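You operate a simulated robot arm through the tools that you are given. There is no shell and no other tool. Be economical: measure what you need, move in short steps, check, and stop when the job is done.

Carry out the task below with a simulated robot arm. There is one attempt and no reset: what you move stays moved.

## Task
Measure tube 4 on the length rule; outside 199 to 201 mm it goes in the yellow tray.
Fine: lock the slider for the reading, then free it and run it back; a good tube returns to its place on the rack.

The check looks at the end state, three seconds after you hand in, the way a careful person would. Anything else that was tipped, shoved, dropped, spilled or broken makes it a failure.

## Robot
A 7-joint arm with a two-finger parallel gripper on a trunk, on a base that drives. Base frame: it is fixed to the floor where the robot stands at the start and does not move with it; the origin is under the middle of the robot, x ahead of it, y to its left, z up. Units: cm, rad, N and s.
With the tool pointing down near the work surface it reaches from about 34 to 76 cm from the robot's upright axis, wherever it stands. Its first joint turns from -2.007 to 2.007 rad. Places, roughly: blue slider [260, -20, 90]; length display [220, -20, 100]; length rule [240, -20, 90]; yellow lock knob [260, -20, 90]; yellow tray [230, 20, 130]. Payload 3.91 kg.
The tool frame sits at the grasp point between the pads (the TCP): z along the fingers, y along the line on which they close. The tips reach 3 cm beyond it. Largest opening 11 cm; finger width 2, thickness 1; the body of the gripper, 4.8 by 11.2 cm, starts 5.5 cm behind the TCP.
Orientation is that of the tool frame in the base frame, as a unit quaternion [x, y, z, w]. With the fingers straight down and closing along the base's y, the tool's x points along the base's -x, its y along +y and its z along -z.

## Interface
- The arm moves only by the tool servo_tool. Its argument "targets" is a list of rows, each a list of 7 numbers: the finger opening in cm, from 0 to 11, then the shift along the base's x, y, z in cm, then the turn, a rotation vector about the base's x, y, z in degrees. In form: [[jaw, tx, ty, tz, wx, wy, wz], ...]. A call has 1 to 12 rows; each row is the pose to reach, as a shift and turn from the pose commanded when the call began. A row lasts 0.2 s, in which the tool goes at most 5 cm and 0.15 rad; a call with a longer step from one row to the next is refused whole, and so is a gripper value outside its range. A pose out of reach is approached as far as the arm can. The call stops where the force on the tool passes 40 N (or 10 N more than at its start, if that is more) or the arm is blocked; 0.2 s more then pass. Each finger travels about 10.8 cm/s and halts on what it meets, pressing with about 20 N; the grip force reading is that of the motor and also rises with nothing between the fingers. The clock runs only during rows and for 0.2 s after the last one: add rows that repeat a pose to give the fingers time. The reply holds the time, the measured pose of the TCP, the force on the tool along the base axes, the opening and the grip force, in the units named above and with some noise, with the torque about the TCP (base axes, N m) and any sound that the robot's microphone picked up.
- Cameras (640 x 400 px; columns grow to the right, rows downward): "scene" is now at [0.87, 11.24, 158.76]; the picture's right is [-0.51, -0.86, 0.00], its down [-0.63, 0.37, -0.69] and it looks along [0.59, -0.35, -0.73] (base axes); focal length 282 px, centre (320, 200). "wrist" rides on the gripper at [7.2, 1.7, -10.3] in the tool frame; the picture's right is [-0.23, 0.97, 0.00], its down [-0.76, -0.18, -0.62] and it looks along [-0.61, -0.14, 0.78] (tool axes); focal length 222 px, centre (320, 200). There is no depth. A picture from a camera that has moved, and an enlarged one, comes with that camera's place and axes in the base frame and with its lens.
- capture(camera): a new picture of that camera. It takes no simulated time.
- slide_trunk(by): slides the trunk up (or, below 0, down) by that many cm; the arm and the scene camera ride with it, the base frame stays. It gives what a move gives, with no picture.
- base_move(legs): drives the robot by 1 to 6 legs, each [ahead, turn to the left] in cm and rad, along the robot's own axes; the way and the turn of a leg run together, so that a leg with both is an arc; at most 150 cm and 3.142 rad a leg. The arm and the cameras ride along, it lands a little off, and it stops where it bumps. It gives what a move gives.
- head_to(pan, tilt): turns the head with the scene camera to pan (to the left, within 2.705 rad either way) and tilt (down, from -0.506 to 1.204), counted from straight ahead of the robot. It gives what a move gives.
- inspect(camera, box): a new picture of the part [left, top, right, bottom] of that camera's present view, enlarged. It takes no simulated time.
- hand_in(): hands the job in; it is judged then, once.

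Go step by step. Nothing tells you exact positions but the pictures and the camera data: compare them with the known pose of the tool, close in by small moves and look again before you grip or let go. The budget is 120 turns and 78 pictures, counting those below and the enlarged ones. Unless the task says otherwise, let go and move clear before handing in, and close with one line.

The tools are called after "Request:" as name(argument=value, ...) on one line, values as JSON. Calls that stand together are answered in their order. servo_tool: Moves the arm, as the interface text tells. Its arguments: {"type":"object","properties":{"targets":{"type":"array","items":{"type":"array","items":{"type":"number"}}}},"required":["targets"]} The other tools are called the same way: slide_trunk (by) slides the trunk up or down; base_move (legs) drives the base; head_to (pan, tilt) turns the head that bears the scene camera; capture (camera) takes a picture; inspect (camera, box) takes an enlarged picture of a part of a camera's view; hand_in () hands the job in.

At the start:

```text
t: 0.0
tool_pos: [37.02, -23.68, 114.67]
tool_rot: [0.0, 1.0, 0.0, 0.0]
force: [-0.4, -0.7, -0.5]
wrist_torque: [-0.01, -0.02, 0.05]
opening: 11.01
grasp_force: 0.0
trunk travel left (down, up): [-70.0, 29.0]
robot x, y, heading: [-0.02, 0.34, 0.003]
head pan, tilt: [-0.536, 0.813]
```

scene: 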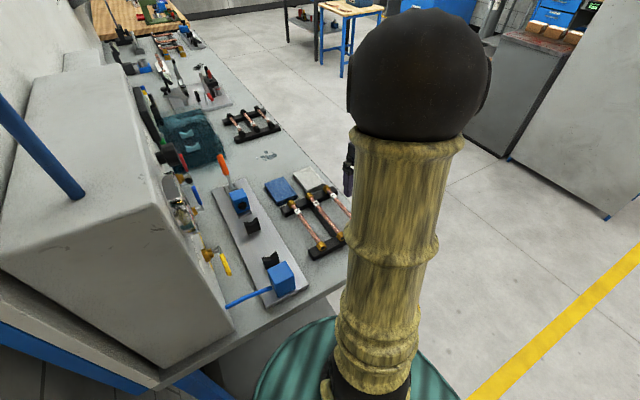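
wrist: 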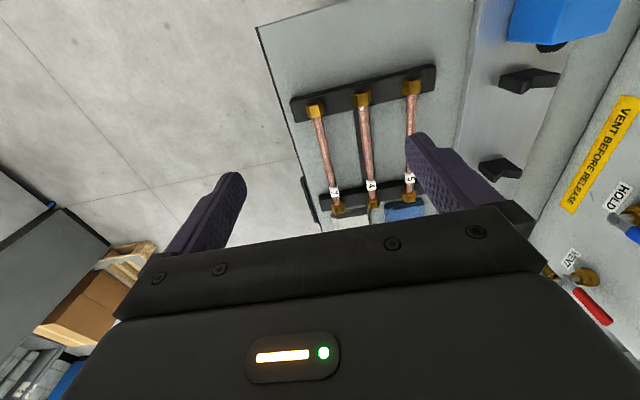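

I see a rack of three tubes and a pressure rig beside me; the length rule should be further along the bench at x≈240. I'll look closer at the tube labels and ahead down the bench.

Request:
inspect(camera="wrist", box=[240, 40, 480, 240])

Request:
inspect(camera="scene", box=[80, 0, 320, 150])

Request:
head_to(pan=0.0, tilt=0.4)

Request:
capture(camera="scene")

```text
2.00 times, centred on (360, 140) of wrist
camera zoom: at [29.73, -22.0, 125.11], right [0.23, 0.97, 0.0], down [0.76, -0.18, 0.62], along [0.61, -0.14, -0.78], focal length 444 px, centre (240, 320)
```

zoom: 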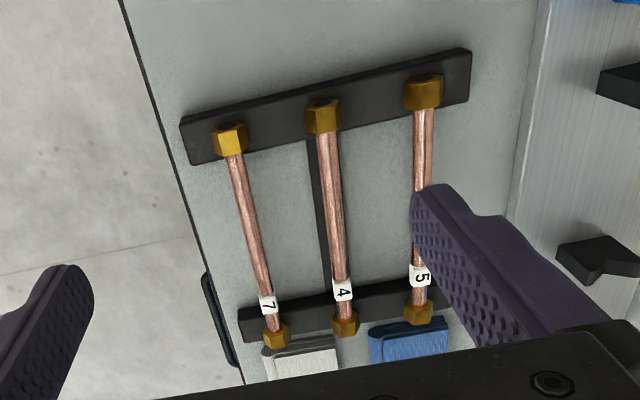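

```text
2.67 times, centred on (200, 75) of scene
camera zoom: at [0.87, 11.24, 158.76], right [-0.51, -0.86, 0.0], down [-0.63, 0.37, -0.69], along [0.59, -0.35, -0.73], focal length 752 px, centre (640, 533)
```

zoom: 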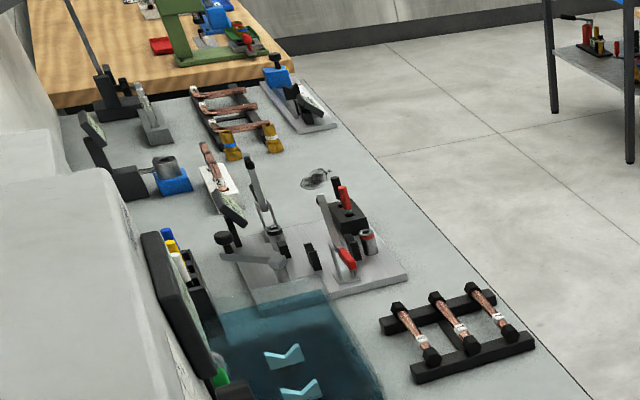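

```text
t: 1.0
tool_pos: [37.06, -23.65, 114.76]
tool_rot: [0.0, 1.0, -0.001, 0.0]
force: [0.3, -0.3, -0.5]
wrist_torque: [0.01, -0.04, -0.01]
opening: 11.02
grasp_force: 0.0
trunk travel left (down, up): [-70.0, 29.0]
robot x, y, heading: [-0.05, 0.09, -0.0]
head pan, tilt: [0.0, 0.4]
```

```text
73 pictures are left
camera scene: at [3.26, 15.31, 162.38], right [0.0, -1.0, 0.0], down [-0.39, 0.0, -0.92], along [0.92, 0.0, -0.39], focal length 282 px, centre (320, 200)
```

scene: 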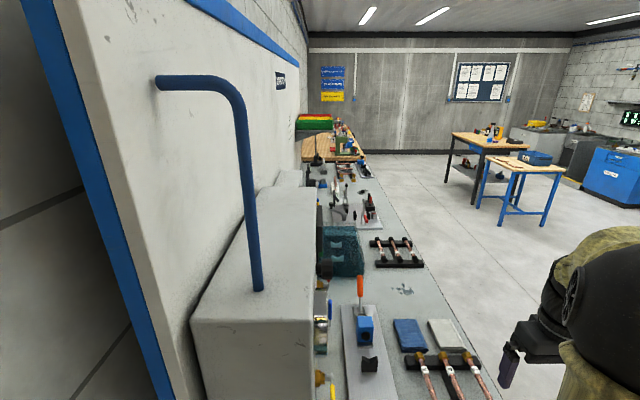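

Bench edge is at y≈-30, and the length rule is far along it with racks beside it. I'll drive out to the aisle and along the bench, then look.

Request:
base_move(legs=[[0, -1.571], [85, 0], [0, 1.571], [100, 0], [80, 0]])

Request:
head_to(pan=0.9, tilt=0.6)

Request:
capture(camera="scene")

```text
t: 4.0
tool_pos: [16.12, -40.78, 114.76]
tool_rot: [0.307, 0.952, 0.0, 0.0]
force: [0.2, 0.0, -0.2]
wrist_torque: [-0.03, 0.03, 0.04]
opening: 11.01
grasp_force: 0.0
trunk travel left (down, up): [-70.0, 29.0]
robot x, y, heading: [0.12, -0.04, -0.62]
head pan, tilt: [0.0, 0.4]
stopped in leg 1: the robot was blocked; the commanded pose is now the measured one
```

```text
t: 5.2
tool_pos: [16.14, -40.82, 114.58]
tool_rot: [0.308, 0.951, 0.0, 0.0]
force: [-0.6, 0.2, 0.2]
wrist_torque: [0.01, -0.02, 0.03]
opening: 11.0
grasp_force: 0.1
trunk travel left (down, up): [-70.0, 29.0]
robot x, y, heading: [0.16, -0.09, -0.623]
head pan, tilt: [0.901, 0.6]
```

```text
72 pictures are left
camera scene: at [12.58, 18.33, 160.57], right [0.27, -0.96, 0.0], down [-0.54, -0.15, -0.83], along [0.79, 0.23, -0.56], focal length 282 px, centre (320, 200)
```

scene: 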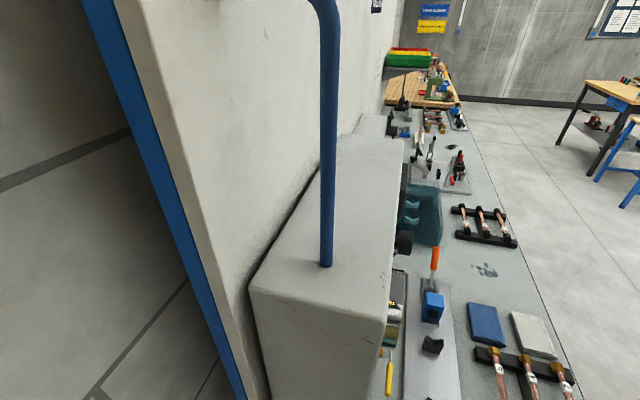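

The turn was blocked after 0.62 rad; I need to see what surrounds the base before moving again.

Request:
head_to(pan=0.5, tilt=1.2)

Request:
capture(camera="scene")

Request:
head_to(pan=-1.2, tilt=0.8)

Request:
capture(camera="scene")

Request:
head_to(pan=1.5, tilt=1.2)

Request:
capture(camera="scene")

```text
t: 6.2
tool_pos: [16.28, -40.83, 114.72]
tool_rot: [0.307, 0.952, 0.0, 0.0]
force: [-0.1, 0.0, -0.8]
wrist_torque: [-0.01, 0.01, -0.02]
opening: 10.99
grasp_force: 0.1
trunk travel left (down, up): [-70.0, 29.0]
robot x, y, heading: [-0.16, -0.04, -0.625]
head pan, tilt: [0.499, 1.201]
```

```text
71 pictures are left
camera scene: at [9.63, 15.23, 156.11], right [-0.12, -0.99, 0.0], down [-0.92, 0.11, -0.36], along [0.36, -0.04, -0.93], focal length 282 px, centre (320, 200)
```

scene: 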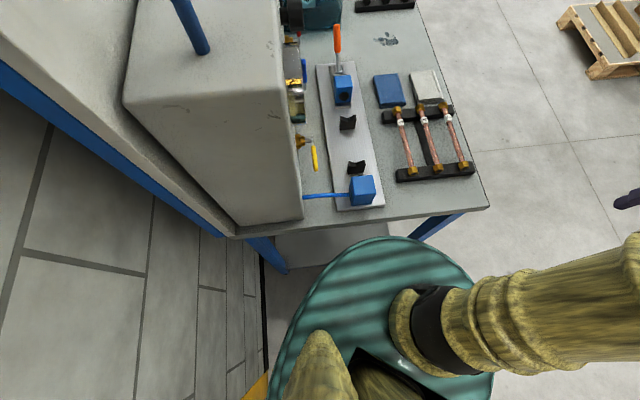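

```text
t: 8.0
tool_pos: [16.16, -40.93, 114.63]
tool_rot: [0.308, 0.952, 0.0, 0.0]
force: [0.5, 0.4, -0.4]
wrist_torque: [0.02, 0.0, -0.03]
opening: 10.98
grasp_force: 0.1
trunk travel left (down, up): [-70.0, 29.0]
robot x, y, heading: [-0.01, 0.36, -0.623]
head pan, tilt: [-1.201, 0.799]
```

```text
70 pictures are left
camera scene: at [2.07, 8.1, 158.88], right [-0.97, 0.25, 0.0], down [0.18, 0.69, -0.7], along [-0.17, -0.68, -0.72], focal length 282 px, centre (320, 200)
```

scene: 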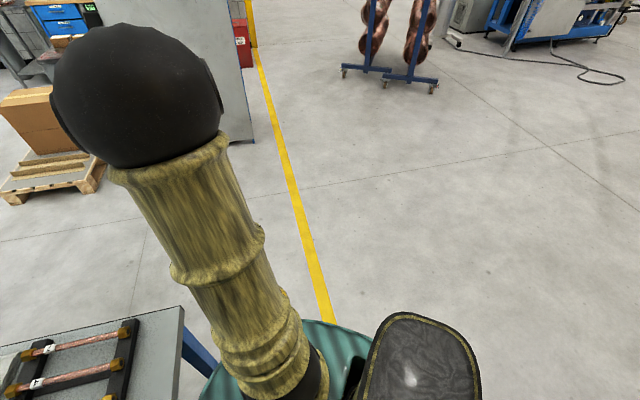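

```text
t: 10.3
tool_pos: [16.21, -40.91, 114.74]
tool_rot: [0.307, 0.952, 0.0, 0.0]
force: [0.0, -0.3, 0.4]
wrist_torque: [0.0, -0.02, 0.01]
opening: 10.99
grasp_force: 0.1
trunk travel left (down, up): [-70.0, 29.0]
robot x, y, heading: [-0.14, -0.09, -0.624]
head pan, tilt: [1.499, 1.201]
```

```text
69 pictures are left
camera scene: at [7.66, 20.21, 156.1], right [0.77, -0.64, 0.0], down [-0.6, -0.72, -0.36], along [0.23, 0.28, -0.93], focal length 282 px, centre (320, 200)
```

scene: 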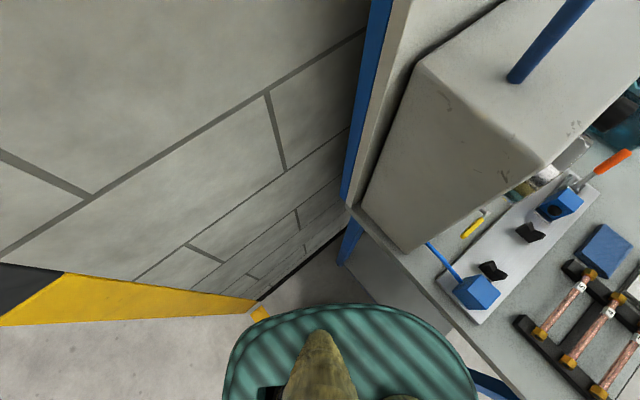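

The base front seems to foul the bench end. I'll turn back straight, reverse away, then turn and go out to the aisle.

Request:
base_move(legs=[[0, 0.623], [-40, 0], [0, -1.571], [85, 0]])

```text
t: 20.1
tool_pos: [-57.33, -39.99, 114.74]
tool_rot: [0.645, 0.764, 0.001, 0.0]
force: [-0.3, -0.6, 0.2]
wrist_torque: [0.02, 0.01, -0.03]
opening: 11.0
grasp_force: 0.1
trunk travel left (down, up): [-70.0, 29.0]
robot x, y, heading: [-40.7, 0.35, -1.399]
head pan, tilt: [1.499, 1.201]
stopped in leg 3: the robot was blocked; the commanded pose is now the measured one
```

The rear now touches the wall, so I go forward first, then finish the turn.

Request:
base_move(legs=[[45, 0], [40, 0], [0, 1.4], [120, 0], [120, 0]])

Request:
head_to(pan=0.9, tilt=0.75)

Request:
capture(camera="scene")

```text
t: 44.2
tool_pos: [251.1, -104.6, 114.62]
tool_rot: [0.003, 1.0, 0.001, 0.0]
force: [-0.9, -0.5, 0.6]
wrist_torque: [0.0, 0.02, 0.0]
opening: 11.01
grasp_force: 0.0
trunk travel left (down, up): [-70.0, 29.0]
robot x, y, heading: [213.97, -80.32, -0.001]
head pan, tilt: [1.499, 1.201]
```

```text
t: 45.2
tool_pos: [251.12, -104.48, 114.59]
tool_rot: [0.004, 1.0, 0.0, 0.0]
force: [0.3, 0.8, 1.3]
wrist_torque: [0.0, 0.0, -0.01]
opening: 11.01
grasp_force: 0.1
trunk travel left (down, up): [-70.0, 29.0]
robot x, y, heading: [214.28, -80.52, -0.006]
head pan, tilt: [0.901, 0.75]
```

```text
68 pictures are left
camera scene: at [213.46, -58.74, 159.27], right [0.78, -0.62, 0.0], down [-0.42, -0.53, -0.73], along [0.45, 0.57, -0.68], focal length 282 px, centre (320, 200)
```

scene: 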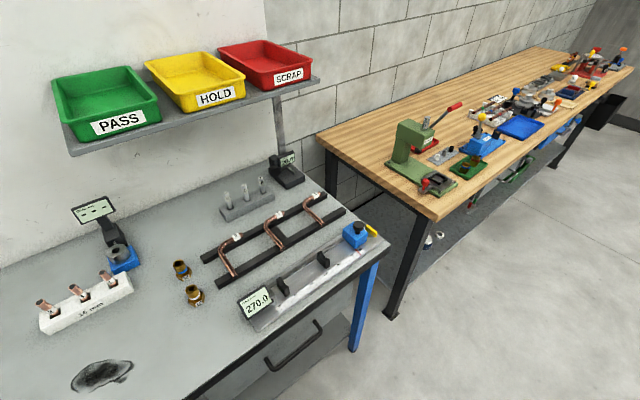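

The length rule (display 270.0, blue slider, V-blocks), a rack of three bent tubes and the HOLD tray are in view. Enlarging those.

Request:
inspect(camera="scene", box=[190, 180, 400, 340])

Request:
inspect(camera="scene", box=[40, 30, 340, 170])

```text
2.50 times, centred on (295, 260) of scene
camera zoom: at [213.46, -58.74, 159.27], right [0.78, -0.62, 0.0], down [-0.42, -0.53, -0.73], along [0.45, 0.57, -0.68], focal length 705 px, centre (382, 50)
```

zoom: 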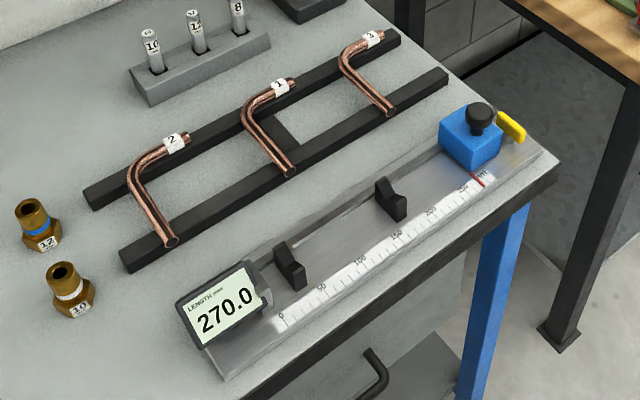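

```text
2.13 times, centred on (190, 100) of scene
camera zoom: at [213.46, -58.74, 159.27], right [0.78, -0.62, 0.0], down [-0.42, -0.53, -0.73], along [0.45, 0.57, -0.68], focal length 601 px, centre (597, 413)
```

zoom: 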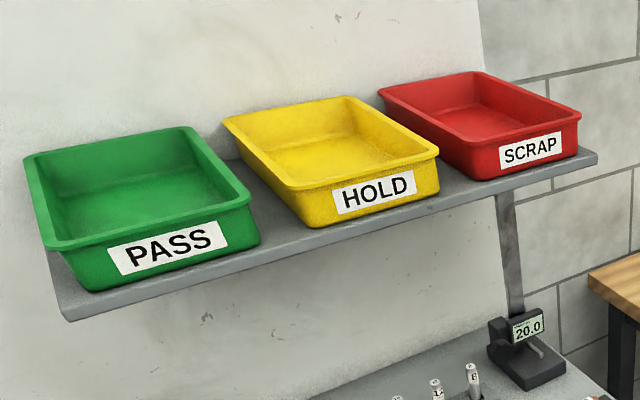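

The bent tubes here are 1–3. Tube 4 is in another rack; I check the middle rack's labels too.

Request:
head_to(pan=2.6, tilt=0.6)

Request:
capture(camera="scene")

```text
t: 46.9
tool_pos: [251.13, -104.46, 114.72]
tool_rot: [0.004, 1.0, 0.0, 0.0]
force: [-0.1, -0.1, -0.4]
wrist_torque: [0.0, 0.0, -0.01]
opening: 10.97
grasp_force: 0.0
trunk travel left (down, up): [-70.0, 29.0]
robot x, y, heading: [214.01, -80.46, -0.003]
head pan, tilt: [2.601, 0.6]
```

```text
65 pictures are left
camera scene: at [200.74, -60.66, 160.56], right [0.52, 0.86, 0.0], down [0.48, -0.29, -0.83], along [-0.71, 0.43, -0.56], focal length 282 px, centre (320, 200)
```

scene: 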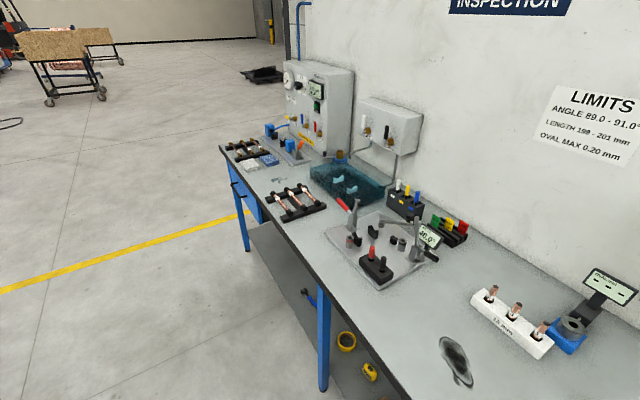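

Request:
inspect(camera="scene", box=[220, 130, 350, 225])

Request:
inspect(camera="scene", box=[460, 270, 580, 370])

```text
4.21 times, centred on (285, 178) of scene
camera zoom: at [200.74, -60.66, 160.56], right [0.52, 0.86, 0.0], down [0.48, -0.29, -0.83], along [-0.71, 0.43, -0.56], focal length 1187 px, centre (467, 295)
```

zoom: 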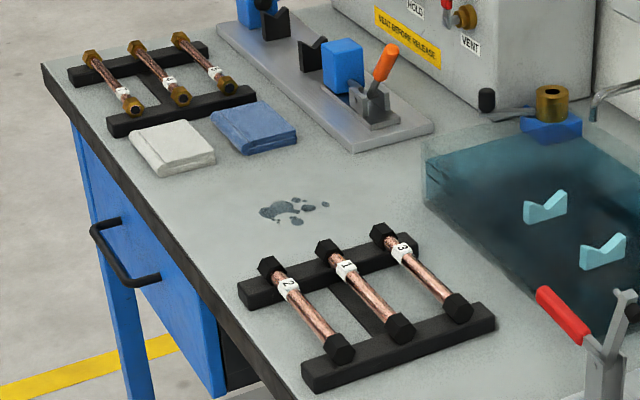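

```text
4.00 times, centred on (520, 320) of scene
camera zoom: at [200.74, -60.66, 160.56], right [0.52, 0.86, 0.0], down [0.48, -0.29, -0.83], along [-0.71, 0.43, -0.56], focal length 1128 px, centre (-480, -280)
```

zoom: 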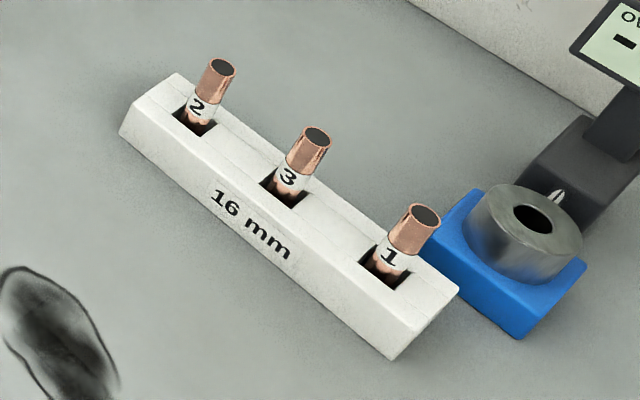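

Tube 4 is the middle straight tube with nuts in the first rack, near (40–61, -18). I drive back to x≈51 and face the bench.

Request:
base_move(legs=[[-100, 0], [-63, 0], [0, 1.574]])

Request:
head_to(pan=0.0, tilt=0.8)

Request:
capture(camera="scene")

```text
t: 62.2
tool_pos: [74.85, -43.41, 114.61]
tool_rot: [0.716, -0.698, 0.0, 0.0]
force: [-0.2, -0.3, -0.6]
wrist_torque: [-0.03, -0.02, 0.0]
opening: 11.01
grasp_force: 0.0
trunk travel left (down, up): [-70.0, 29.0]
robot x, y, heading: [52.18, -80.72, 1.6]
head pan, tilt: [2.601, 0.6]
```

```text
t: 64.5
tool_pos: [74.92, -43.32, 114.71]
tool_rot: [0.716, -0.698, 0.0, 0.0]
force: [-0.7, 0.1, 1.2]
wrist_torque: [0.02, 0.01, 0.02]
opening: 10.97
grasp_force: 0.2
trunk travel left (down, up): [-70.0, 29.0]
robot x, y, heading: [52.72, -80.77, 1.605]
head pan, tilt: [0.0, 0.799]
```

```text
62 pictures are left
camera scene: at [36.89, -79.33, 158.88], right [1.0, 0.03, 0.0], down [0.02, -0.72, -0.7], along [-0.02, 0.7, -0.72], focal length 282 px, centre (320, 200)
```

scene: 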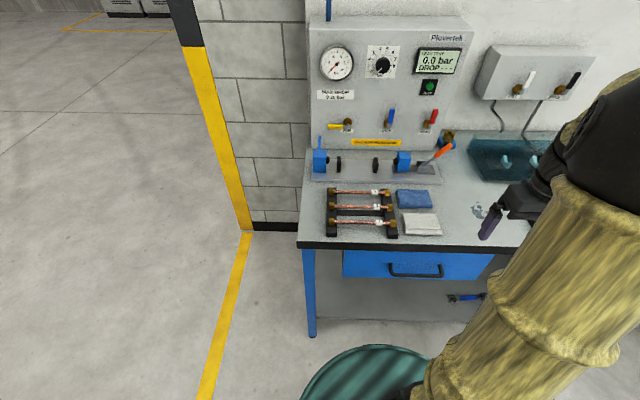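

Tube 4 is the middle one. I enlarge to measure it and rotate the tool so the fingers close along y, moving above it.

Request:
inspect(camera="scene", box=[300, 170, 460, 270])

Request:
servo_tool(targets=[[11, -2, 2, 1, 0, 0, -8], [11, -4, 4, 1, 0, 0, -16], [11, -6, 6, 1, 0, 0, -24], [11, -8, 8, 1, 0, 0, -32], [11, -10, 10, 1, 0, 0, -40], [11, -12, 12, 1, 0, 0, -48], [11, -14, 14, 1, 0, 0, -56], [11, -16, 16, 1, 0, 0, -64], [11, -18, 18, 1, 0, 0, -72], [11, -20, 20, 1, 0, 0, -80], [11, -21, 21, 1, 0, 0, -88], [11, -22, 22, 1, 0, 0, -91.5]])

```text
4.00 times, centred on (380, 220) of scene
camera zoom: at [36.89, -79.33, 158.88], right [1.0, 0.03, 0.0], down [0.02, -0.72, -0.7], along [-0.02, 0.7, -0.72], focal length 1128 px, centre (80, 120)
```

zoom: 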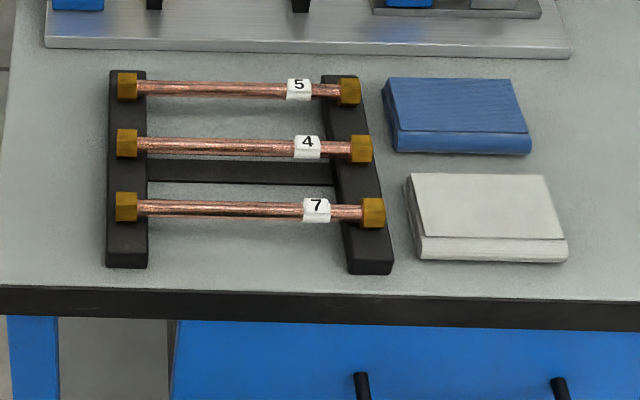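

```text
t: 67.1
tool_pos: [52.82, -21.38, 115.79]
tool_rot: [0.002, 1.0, 0.0, 0.001]
force: [0.0, 1.3, 0.1]
wrist_torque: [0.0, 0.01, -0.05]
opening: 11.01
grasp_force: 0.1
trunk travel left (down, up): [-70.0, 29.0]
robot x, y, heading: [52.44, -80.98, 1.602]
head pan, tilt: [0.0, 0.799]
```

The tool is now oriented with fingers closing along y, above the rack. Checking with the wrist camera.

Request:
capture(camera="wrist")

Request:
capture(camera="scene")

```text
60 pictures are left
camera wrist: at [45.6, -19.7, 126.14], right [0.23, 0.97, 0.0], down [0.76, -0.18, 0.62], along [0.61, -0.14, -0.78], focal length 222 px, centre (320, 200)
```

wrist: 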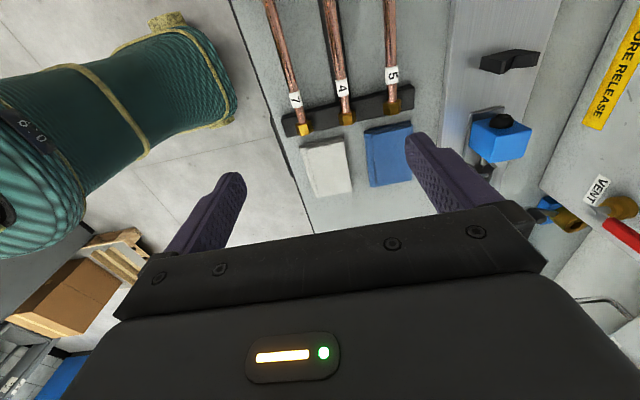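

```text
59 pictures are left
camera scene: at [36.86, -79.28, 158.87], right [1.0, 0.03, 0.0], down [0.02, -0.72, -0.7], along [-0.02, 0.7, -0.72], focal length 282 px, centre (320, 200)
```

scene: 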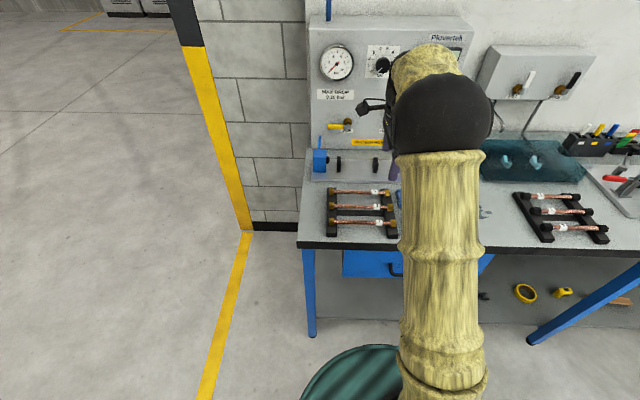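

Triangulating, tube 4's axis is about y=-18.2, z≈93.3, spanning x≈38–58. I descend to above its middle with a narrower opening and check.

Request:
servo_tool(targets=[[8, -2, 1.5, -2, 0, 0, 0], [5, -4.6, 3.2, -5, 0, 0, 0], [4.5, -4.6, 3.2, -9, 0, 0, 0], [4.5, -4.6, 3.2, -13, 0, 0, 0], [4.5, -4.6, 3.2, -15, 0, 0, 0]])

Request:
capture(camera="wrist")

Request:
inspect(camera="scene", box=[300, 150, 460, 250])

```text
t: 68.3
tool_pos: [48.29, -18.14, 100.69]
tool_rot: [0.0, 1.0, -0.001, 0.0]
force: [-0.2, 0.5, -0.2]
wrist_torque: [0.01, 0.02, 0.02]
opening: 4.48
grasp_force: 0.1
trunk travel left (down, up): [-70.0, 29.0]
robot x, y, heading: [52.13, -80.77, 1.603]
head pan, tilt: [0.0, 0.799]
```

```text
58 pictures are left
camera wrist: at [41.06, -16.59, 111.08], right [0.23, 0.97, 0.0], down [0.76, -0.18, 0.62], along [0.61, -0.14, -0.78], focal length 222 px, centre (320, 200)
```

wrist: 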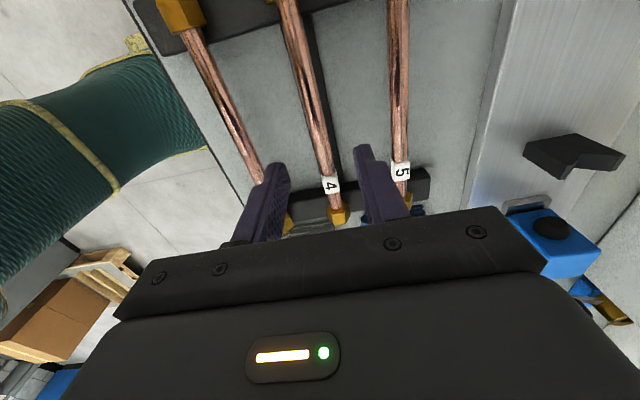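

```text
4.00 times, centred on (380, 200) of scene
camera zoom: at [36.88, -79.3, 158.88], right [1.0, 0.03, 0.0], down [0.02, -0.72, -0.7], along [-0.02, 0.7, -0.72], focal length 1128 px, centre (80, 200)
```

zoom: 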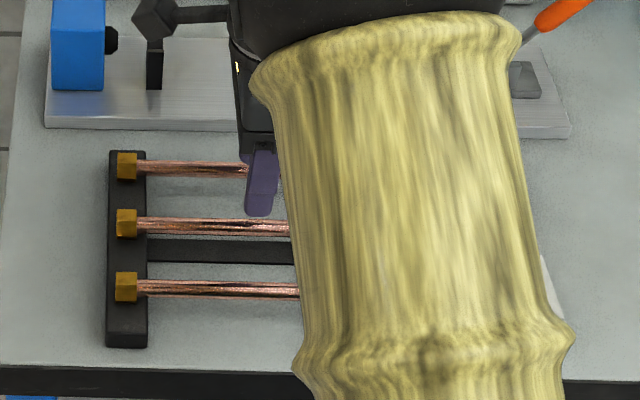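

Tube 4 lies centered between the fingers. Descending to TCP z≈94.

Request:
servo_tool(targets=[[4.5, -0.2, -0.1, -3, 0, 0, 0], [4.5, -0.2, -0.1, -5, 0, 0, 0], [4.5, -0.2, -0.1, -6.5, 0, 0, 0]])

Request:
capture(camera="wrist")

```text
t: 69.1
tool_pos: [48.18, -18.45, 94.05]
tool_rot: [0.0, 1.0, 0.0, 0.0]
force: [-1.2, 0.6, -0.1]
wrist_torque: [0.03, -0.02, 0.02]
opening: 4.52
grasp_force: 0.0
trunk travel left (down, up): [-70.0, 29.0]
robot x, y, heading: [52.59, -81.02, 1.601]
head pan, tilt: [0.0, 0.799]
```

```text
56 pictures are left
camera wrist: at [40.87, -16.74, 104.46], right [0.23, 0.97, 0.0], down [0.76, -0.18, 0.62], along [0.61, -0.14, -0.78], focal length 222 px, centre (320, 200)
```

wrist: 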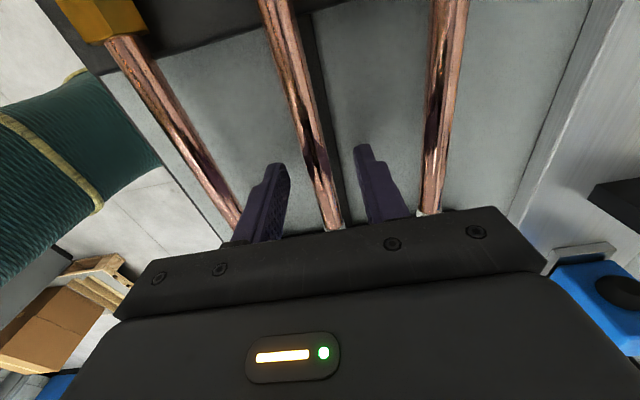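

The tube is between the fingers. Closing.

Request:
servo_tool(targets=[[3, 0, 0, 0, 0, 0, 0], [2, 0, 0, 0, 0, 0, 0], [0.5, 0, 0, 0, 0, 0, 0], [0.5, 0, 0, 0, 0, 0, 0], [0.5, 0, 0, 0, 0, 0, 0]])

```text
t: 70.3
tool_pos: [48.17, -18.35, 94.21]
tool_rot: [0.001, 1.0, 0.0, 0.0]
force: [-0.2, 0.7, 1.0]
wrist_torque: [0.03, -0.01, -0.05]
opening: 1.3
grasp_force: 19.7
trunk travel left (down, up): [-70.0, 29.0]
robot x, y, heading: [52.35, -80.77, 1.599]
head pan, tilt: [0.0, 0.799]
```

Gripped at 1.3 cm. Lifting straight up.

Request:
servo_tool(targets=[[0.5, 0, 0, 0.7, 0, 0, 0], [0.5, 0, 0, 2, 0, 0, 0], [0.5, 0, 0, 5, 0, 0, 0], [0.5, 0, 0, 9, 0, 0, 0], [0.5, 0, 0, 13, 0, 0, 0]])

Request:
capture(camera="wrist")

Request:
capture(camera="scene")

```text
t: 71.5
tool_pos: [48.33, -18.23, 107.46]
tool_rot: [0.0, 1.0, 0.001, 0.0]
force: [-0.4, 0.3, -0.4]
wrist_torque: [-0.06, 0.01, 0.01]
opening: 1.3
grasp_force: 19.8
trunk travel left (down, up): [-70.0, 29.0]
robot x, y, heading: [52.43, -80.6, 1.602]
head pan, tilt: [0.0, 0.799]
```

```text
55 pictures are left
camera wrist: at [41.04, -16.54, 117.68], right [0.23, 0.97, 0.0], down [0.76, -0.18, 0.62], along [0.61, -0.14, -0.78], focal length 222 px, centre (320, 200)
```

wrist: 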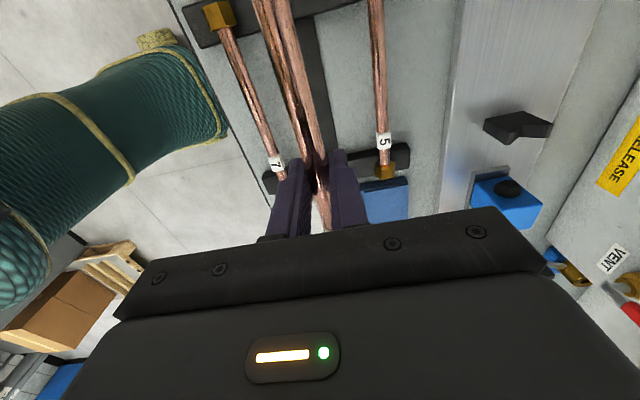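

```text
54 pictures are left
camera scene: at [36.91, -79.36, 158.87], right [1.0, 0.03, 0.0], down [0.02, -0.72, -0.7], along [-0.02, 0.7, -0.72], focal length 282 px, centre (320, 200)
```

scene: 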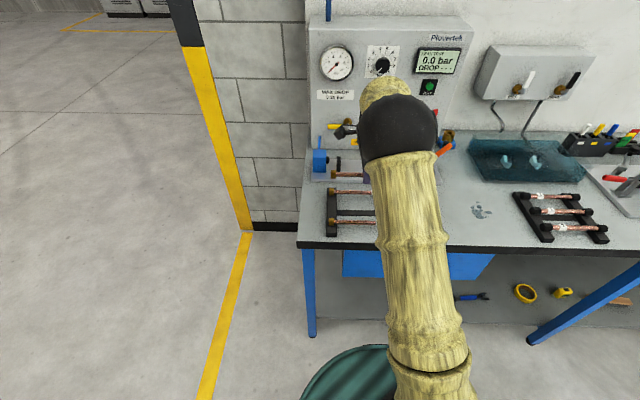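

Tube 4 is free of the rack. I pull the arm back clear of the bench, then drive to the rule.

Request:
servo_tool(targets=[[0.5, 0, 0, 3, 0, 0, 0], [0.5, 0, -3, 6, 0, 0, 0], [0.5, 0, -7, 6, 0, 0, 0], [0.5, 0, -11, 6, 0, 0, 0], [0.5, 0, -15, 6, 0, 0, 0], [0.5, 0, -19, 6, 0, 0, 0], [0.5, 0, -22, 6, 0, 0, 0]])

Request:
base_move(legs=[[0, -1.6], [100, 0], [87, 0], [0, 1.545]])

Request:
head_to(pan=-0.1, tilt=0.85)

Request:
capture(camera="scene")

Request:
capture(camera="wrist")

```text
t: 73.1
tool_pos: [48.27, -40.39, 113.16]
tool_rot: [0.001, 1.0, 0.001, 0.0]
force: [0.5, 0.5, -1.7]
wrist_torque: [0.01, -0.02, 0.01]
opening: 1.31
grasp_force: 19.9
trunk travel left (down, up): [-70.0, 29.0]
robot x, y, heading: [52.15, -80.94, 1.602]
head pan, tilt: [0.0, 0.799]
```

```text
t: 95.4
tool_pos: [238.94, -37.78, 113.08]
tool_rot: [0.013, 1.0, 0.0, 0.0]
force: [0.0, -0.4, -1.2]
wrist_torque: [-0.03, -0.01, 0.0]
opening: 1.31
grasp_force: 19.6
trunk travel left (down, up): [-70.0, 29.0]
robot x, y, heading: [242.25, -78.53, 1.583]
head pan, tilt: [0.0, 0.799]
```

```text
t: 96.0
tool_pos: [239.14, -37.83, 113.09]
tool_rot: [0.013, 1.0, 0.001, 0.0]
force: [0.6, 0.5, -0.3]
wrist_torque: [-0.03, 0.03, 0.0]
opening: 1.33
grasp_force: 19.5
trunk travel left (down, up): [-70.0, 29.0]
robot x, y, heading: [241.77, -78.46, 1.577]
head pan, tilt: [-0.099, 0.85]
```

```text
53 pictures are left
camera scene: at [227.52, -76.83, 158.47], right [1.0, -0.09, 0.0], down [-0.07, -0.75, -0.66], along [0.06, 0.66, -0.75], focal length 282 px, centre (320, 200)
```

scene: 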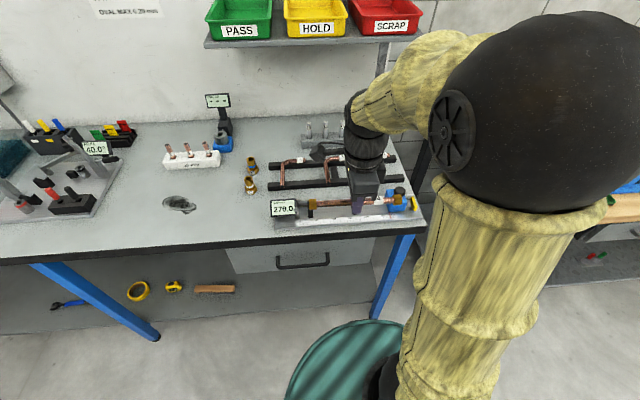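

```text
52 pictures are left
camera wrist: at [231.85, -36.01, 123.56], right [0.25, 0.97, 0.0], down [0.76, -0.2, 0.62], along [0.6, -0.16, -0.78], focal length 222 px, centre (320, 200)
```

wrist: 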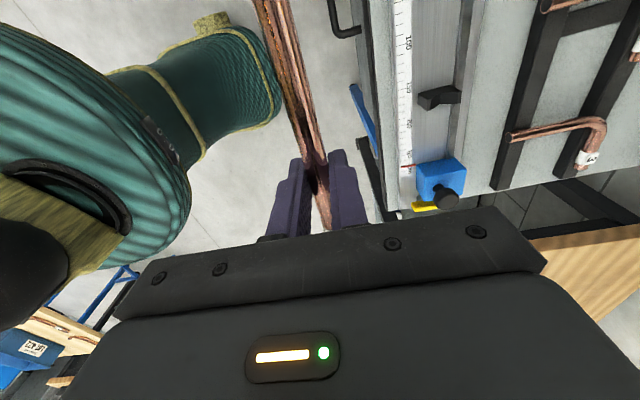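

The robot stands well for the rule. Enlarging the rule to see V-blocks, slider and lock detail.

Request:
inspect(camera="scene", box=[260, 170, 430, 240])

Request:
inspect(camera="wrist", box=[340, 0, 520, 220])

```text
3.76 times, centred on (345, 205) of scene
camera zoom: at [227.52, -76.83, 158.47], right [1.0, -0.09, 0.0], down [-0.07, -0.75, -0.66], along [0.06, 0.66, -0.75], focal length 1061 px, centre (226, 181)
```

zoom: 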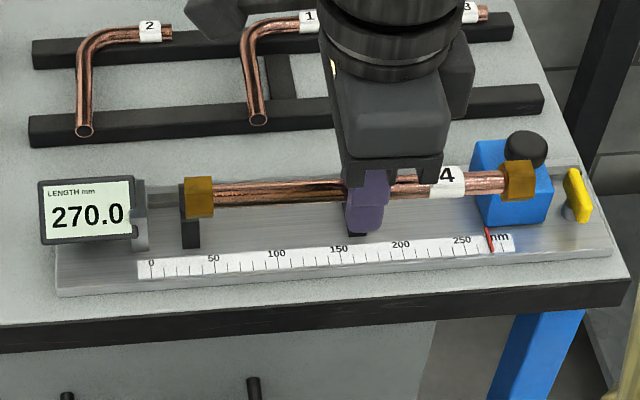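

```text
1.82 times, centred on (430, 110) of wrist
camera zoom: at [231.85, -36.01, 123.56], right [0.25, 0.97, 0.0], down [0.76, -0.2, 0.62], along [0.6, -0.16, -0.78], focal length 404 px, centre (120, 364)
```

zoom: 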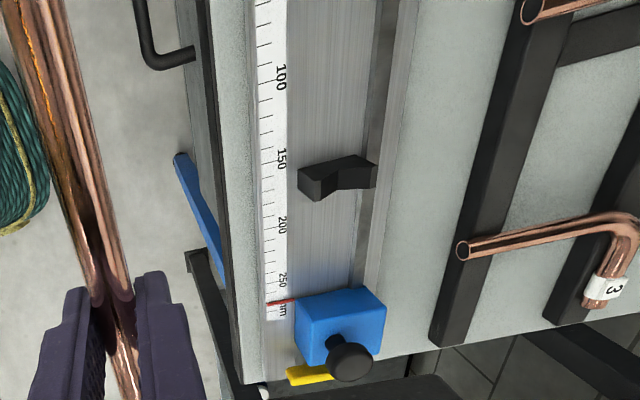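

Scale zero is at x≈226.2, blocks near x≈230 and 243, y≈-22.5. I straighten the yaw and move over the rule, still high.

Request:
servo_tool(targets=[[0.5, -2, 4, 0, 0, 0, 1.5], [0.5, -2, 8, 0, 0, 0, 1.5], [0.5, -2, 12, 0, 0, 0, 1.5], [0.5, -2, 15.3, 0, 0, 0, 1.5], [0.5, -2, 15.3, -3, 0, 0, 1.5], [0.5, -2, 15.3, -5, 0, 0, 1.5], [0.5, -2, 15.3, -5, 0, 0, 1.5]])

Request:
capture(camera="wrist")

Request:
inspect(camera="scene", box=[260, 150, 430, 240])

```text
t: 97.6
tool_pos: [237.17, -22.52, 108.18]
tool_rot: [0.0, 1.0, 0.001, 0.0]
force: [0.1, 0.6, -1.4]
wrist_torque: [0.01, 0.0, 0.01]
opening: 1.34
grasp_force: 20.3
trunk travel left (down, up): [-70.0, 29.0]
robot x, y, heading: [242.28, -78.49, 1.581]
head pan, tilt: [-0.099, 0.85]
```

```text
49 pictures are left
camera wrist: at [229.88, -20.94, 118.54], right [0.23, 0.97, 0.0], down [0.76, -0.18, 0.62], along [0.61, -0.14, -0.78], focal length 222 px, centre (320, 200)
```

wrist: 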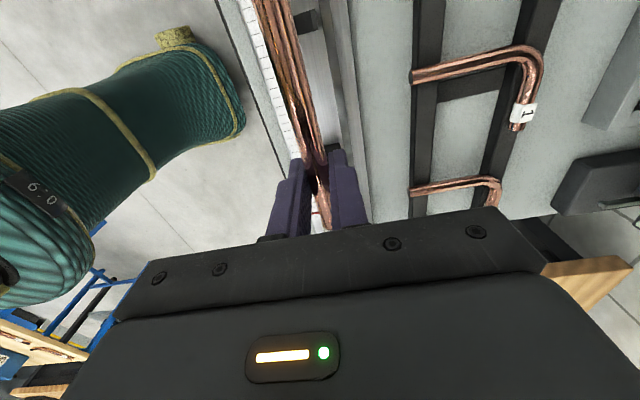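

```text
3.76 times, centred on (345, 195) of scene
camera zoom: at [227.53, -76.84, 158.47], right [1.0, -0.09, 0.0], down [-0.07, -0.75, -0.66], along [0.06, 0.66, -0.75], focal length 1061 px, centre (226, 219)
```

zoom: 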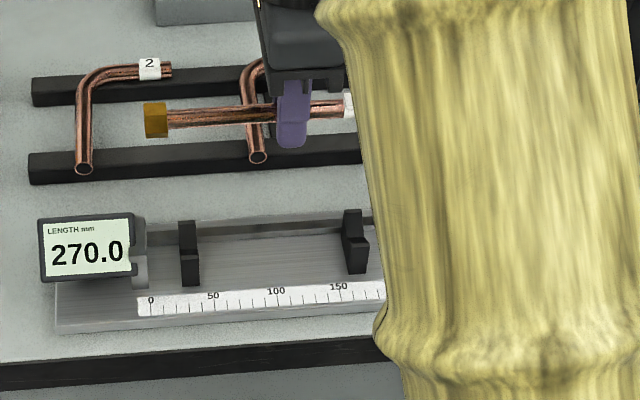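

The V-blocks are at x≈229.4 and 243.1, centre y≈-22.2, with tops ≈94.4; the anvil face is at x≈226.1. I lower the tube to just above the Vs with its left end ~0.4 cm off the anvil.

Request:
servo_tool(targets=[[0.5, -0.3, 0.25, -3, 0, 0, 0], [0.5, -0.3, 0.25, -6, 0, 0, 0], [0.5, -0.3, 0.25, -9, 0, 0, 0], [0.5, -0.3, 0.25, -10.5, 0, 0, 0], [0.5, -0.3, 0.25, -10.5, 0, 0, 0]])

Request:
inspect(camera="scene", box=[260, 170, 380, 230])

Request:
capture(camera="wrist")

```text
t: 98.8
tool_pos: [236.78, -22.31, 97.62]
tool_rot: [0.0, 1.0, 0.0, 0.0]
force: [-0.4, -0.5, -0.5]
wrist_torque: [-0.03, 0.0, 0.02]
opening: 1.32
grasp_force: 20.1
trunk travel left (down, up): [-70.0, 29.0]
robot x, y, heading: [242.19, -78.34, 1.576]
head pan, tilt: [-0.099, 0.85]
```

```text
5.33 times, centred on (320, 200) of scene
camera zoom: at [227.53, -76.83, 158.47], right [1.0, -0.09, 0.0], down [-0.07, -0.75, -0.66], along [0.06, 0.66, -0.75], focal length 1503 px, centre (320, 200)
```

zoom: 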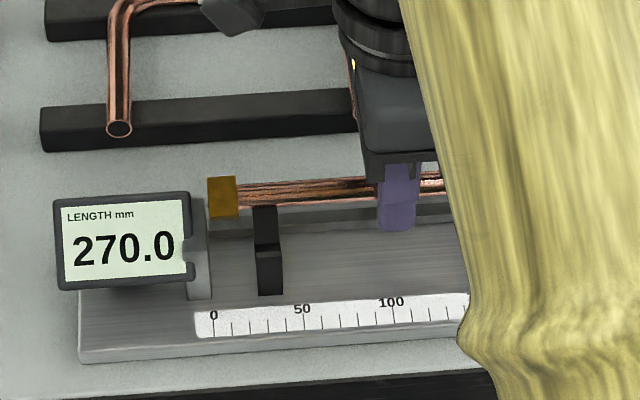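

```text
46 pictures are left
camera wrist: at [229.49, -20.71, 108.06], right [0.23, 0.97, 0.0], down [0.76, -0.18, 0.62], along [0.61, -0.14, -0.78], focal length 222 px, centre (320, 200)
```

wrist: 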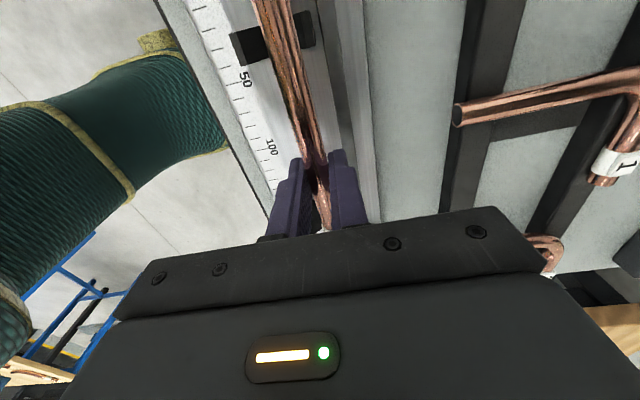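

Alignment in x is fine; I check y alignment of the V more closely.

Request:
inspect(camera="wrist", box=[200, 0, 360, 100])

```text
4.00 times, centred on (280, 50) of wrist
camera zoom: at [229.49, -20.71, 108.06], right [0.23, 0.97, 0.0], down [0.76, -0.18, 0.62], along [0.61, -0.14, -0.78], focal length 888 px, centre (480, 800)
```

zoom: 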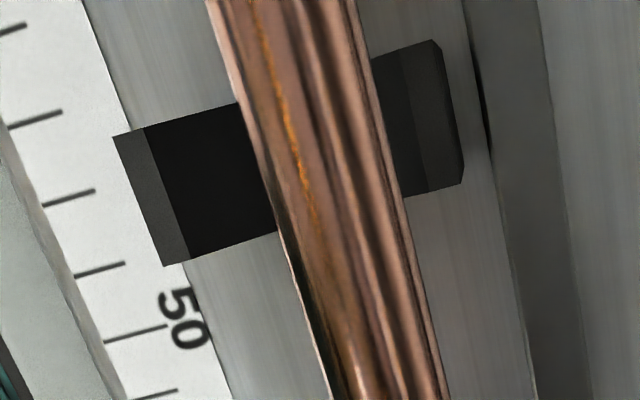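

The close view puts the V centre at y≈-23.0, so I shift y by -0.7 and descend in small steps.

Request:
servo_tool(targets=[[0.5, 0, -0.7, 0, 0, 0, 0], [0.5, 0, -0.7, -0.5, 0, 0, 0], [0.5, 0, -0.7, -1.0, 0, 0, 0], [0.5, 0, -0.7, -1.3, 0, 0, 0], [0.5, 0, -0.7, -1.5, 0, 0, 0]])

Request:
inspect(camera="wrist", box=[200, 0, 360, 100])

```text
t: 100.0
tool_pos: [236.74, -22.98, 96.23]
tool_rot: [0.0, 1.0, 0.001, 0.0]
force: [0.0, -1.0, -0.1]
wrist_torque: [0.0, 0.03, 0.0]
opening: 1.31
grasp_force: 19.5
trunk travel left (down, up): [-70.0, 29.0]
robot x, y, heading: [242.16, -78.78, 1.581]
head pan, tilt: [-0.099, 0.85]
```

```text
4.00 times, centred on (280, 50) of wrist
camera zoom: at [229.54, -21.36, 106.56], right [0.23, 0.97, 0.0], down [0.76, -0.18, 0.62], along [0.61, -0.14, -0.78], focal length 888 px, centre (480, 800)
```

zoom: 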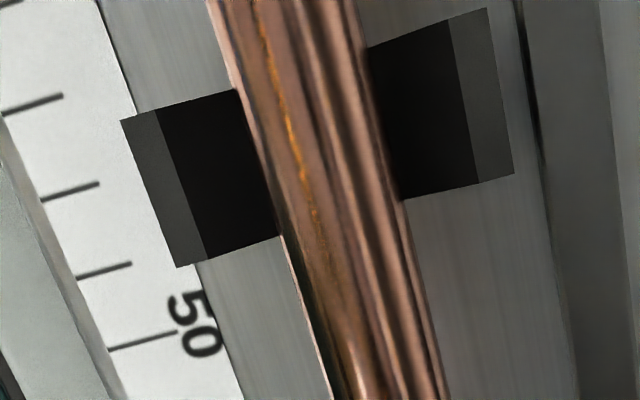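

Now well centred (V centre computed y≈-23.0). Continuing down until contact.

Request:
servo_tool(targets=[[0.5, 0, 0, -0.3, 0, 0, 0], [0.5, 0, 0, -0.6, 0, 0, 0], [0.5, 0, 0, -0.8, 0, 0, 0], [0.5, 0, 0, -0.8, 0, 0, 0]])

Request:
inspect(camera="scene", box=[260, 170, 380, 230])

```text
t: 101.0
tool_pos: [236.79, -22.99, 95.49]
tool_rot: [0.0, 1.0, 0.0, 0.0]
force: [-0.8, -0.5, 2.1]
wrist_torque: [0.0, -0.04, -0.02]
opening: 1.3
grasp_force: 20.1
trunk travel left (down, up): [-70.0, 29.0]
robot x, y, heading: [241.95, -78.55, 1.579]
head pan, tilt: [-0.099, 0.85]
```

```text
5.33 times, centred on (320, 200) of scene
camera zoom: at [227.53, -76.88, 158.48], right [1.0, -0.09, 0.0], down [-0.07, -0.75, -0.66], along [0.06, 0.66, -0.75], focal length 1503 px, centre (320, 200)
```

zoom: 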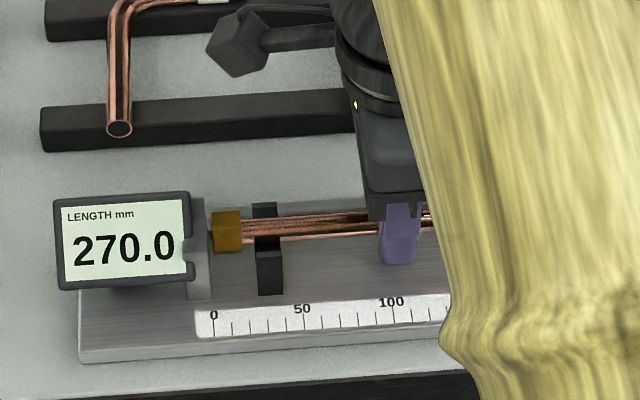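

A hint of contact (2 N). Nut sits neatly between anvil and block. Two more small steps.

Request:
servo_tool(targets=[[0.5, 0, 0, -0.1, 0, 0, 0], [0.5, 0, 0, -0.2, 0, 0, 0], [0.5, 0, 0, -0.2, 0, 0, 0]])

```text
t: 101.8
tool_pos: [236.8, -23.02, 95.31]
tool_rot: [-0.001, 1.0, 0.001, 0.0]
force: [1.3, -5.1, 12.7]
wrist_torque: [-0.04, -0.02, -0.02]
opening: 1.36
grasp_force: 19.7
trunk travel left (down, up): [-70.0, 29.0]
robot x, y, heading: [241.81, -78.32, 1.579]
head pan, tilt: [-0.099, 0.85]
```

The tube is seated (12.7 N). Opening slightly to release it and rising.

Request:
servo_tool(targets=[[1.8, 0, 0, 0.1, 0, 0, 0], [3.0, 0, 0, 0.1, 0, 0, 0], [4.0, 0, 0, 0.3, 0, 0, 0], [4.0, 0, 0, 3, 0, 0, 0], [4.0, 0, 0, 7, 0, 0, 0], [4.0, 0, 0, 11, 0, 0, 0], [4.0, 0, 0, 15, 0, 0, 0]])

Request:
capture(camera="wrist")

Request:
inspect(camera="scene", box=[260, 150, 430, 240])

```text
t: 103.4
tool_pos: [236.85, -22.99, 110.22]
tool_rot: [-0.001, 1.0, 0.002, 0.0]
force: [-0.7, 1.5, -0.1]
wrist_torque: [0.03, 0.02, -0.01]
opening: 4.01
grasp_force: 0.1
trunk travel left (down, up): [-70.0, 29.0]
robot x, y, heading: [241.99, -78.49, 1.577]
head pan, tilt: [-0.099, 0.85]
```

```text
42 pictures are left
camera wrist: at [229.53, -21.24, 120.65], right [0.23, 0.97, 0.0], down [0.76, -0.18, 0.62], along [0.61, -0.14, -0.78], focal length 222 px, centre (320, 200)
```

wrist: 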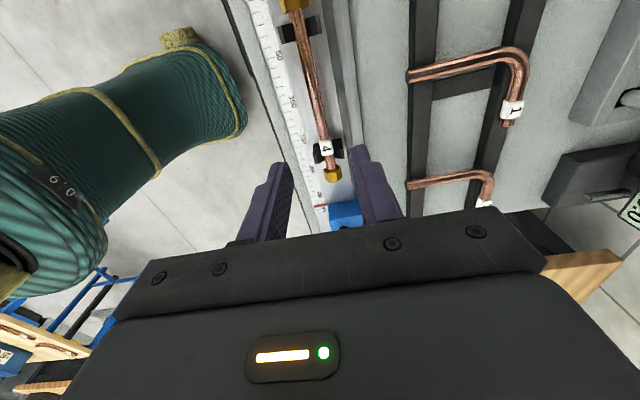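

```text
3.76 times, centred on (345, 195) of scene
camera zoom: at [227.54, -76.89, 158.47], right [1.0, -0.09, 0.0], down [-0.07, -0.75, -0.66], along [0.06, 0.66, -0.75], focal length 1061 px, centre (226, 219)
```

zoom: 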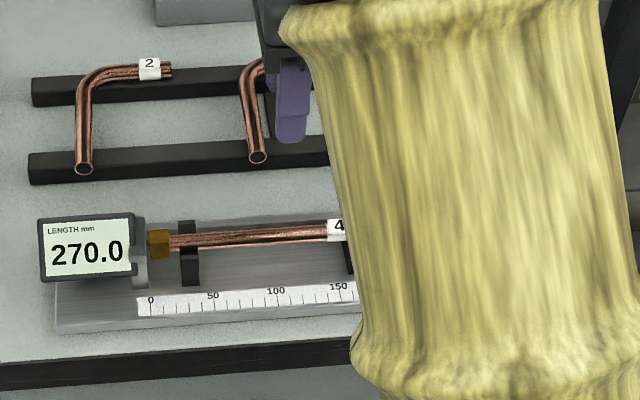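

The tube is seated in both Vs. Now I move aside to view the slider and lock.

Request:
servo_tool(targets=[[4, 0, -4, 0, 0, 0, 0], [4, 2, -8, 0, 0, 0, 0], [4, 5, -12, 0, 0, 0, 0], [4, 8, -14, -2, 0, 0, 0], [4, 10, -14, -5, 0, 0, 0]])

Request:
inspect(camera="wrist", box=[350, 0, 640, 200])

Request:
inspect(camera="scene", box=[340, 160, 440, 230])

```text
t: 104.6
tool_pos: [246.84, -37.06, 104.85]
tool_rot: [-0.001, 1.0, 0.001, 0.001]
force: [0.2, -0.3, 0.4]
wrist_torque: [-0.02, 0.0, -0.01]
opening: 4.02
grasp_force: 0.1
trunk travel left (down, up): [-70.0, 29.0]
robot x, y, heading: [242.18, -78.65, 1.585]
head pan, tilt: [-0.099, 0.85]
```

```text
2.00 times, centred on (495, 100) of wrist
camera zoom: at [239.52, -35.4, 115.34], right [0.23, 0.97, 0.0], down [0.76, -0.18, 0.62], along [0.61, -0.14, -0.78], focal length 444 px, centre (-30, 400)
```

zoom: 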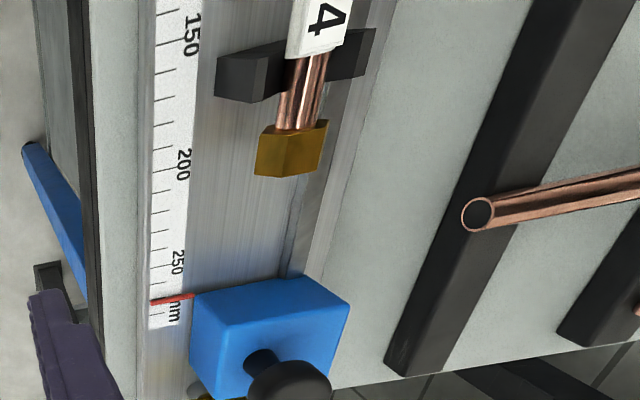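

```text
5.71 times, centred on (390, 195) of scene
camera zoom: at [227.56, -76.74, 158.48], right [1.0, -0.09, 0.0], down [-0.07, -0.75, -0.66], along [0.06, 0.66, -0.75], focal length 1611 px, centre (-80, 229)
```

zoom: 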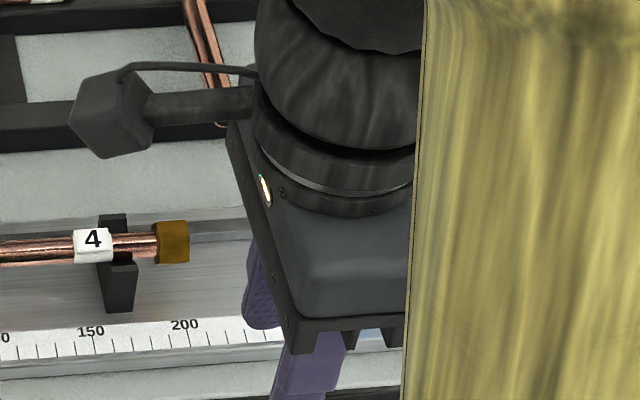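

I need a better view of the lock knob, so I raise the tool and look from higher.

Request:
servo_tool(targets=[[4, -2, 0, 4, 0, 0, 0], [4, -4, 0, 8, 0, 0, 0], [4, -6, 0, 12, 0, 0, 0], [4, -6, 0, 16, 0, 0, 0]])

Request:
inspect(camera="wrist", box=[360, 90, 480, 200])

Request:
inspect(camera="scene", box=[340, 160, 440, 230])

```text
t: 105.6
tool_pos: [241.0, -37.23, 121.08]
tool_rot: [0.0, 1.0, 0.0, 0.0]
force: [0.8, -0.6, 0.4]
wrist_torque: [0.0, -0.01, 0.03]
opening: 4.0
grasp_force: 0.0
trunk travel left (down, up): [-70.0, 29.0]
robot x, y, heading: [242.04, -78.6, 1.578]
head pan, tilt: [-0.099, 0.85]
```

```text
3.64 times, centred on (420, 145) of wrist
camera zoom: at [233.77, -35.56, 131.5], right [0.23, 0.97, 0.0], down [0.76, -0.18, 0.62], along [0.61, -0.14, -0.78], focal length 808 px, centre (-44, 400)
```

zoom: 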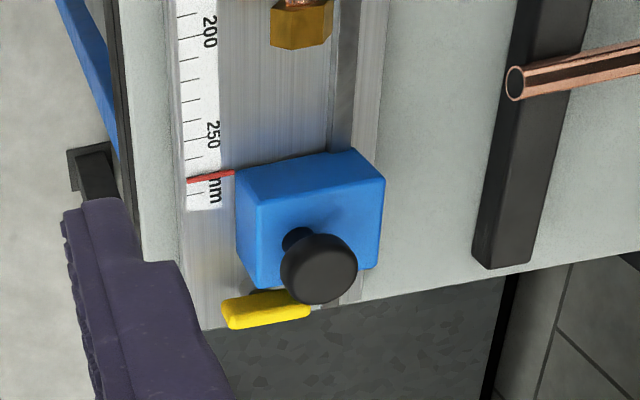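

```text
5.71 times, centred on (390, 195) of scene
camera zoom: at [227.55, -76.89, 158.47], right [1.0, -0.09, 0.0], down [-0.07, -0.75, -0.66], along [0.06, 0.66, -0.75], focal length 1611 px, centre (-80, 229)
```

zoom: 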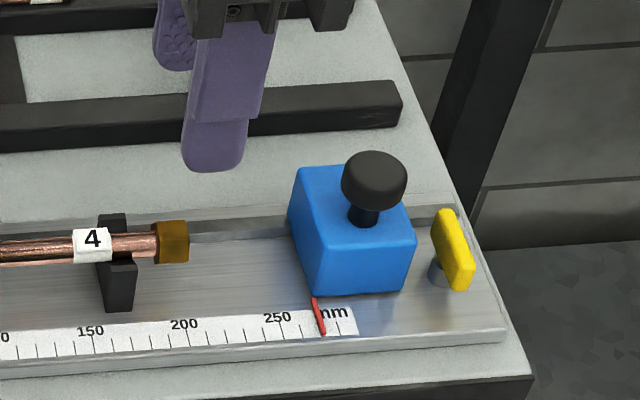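

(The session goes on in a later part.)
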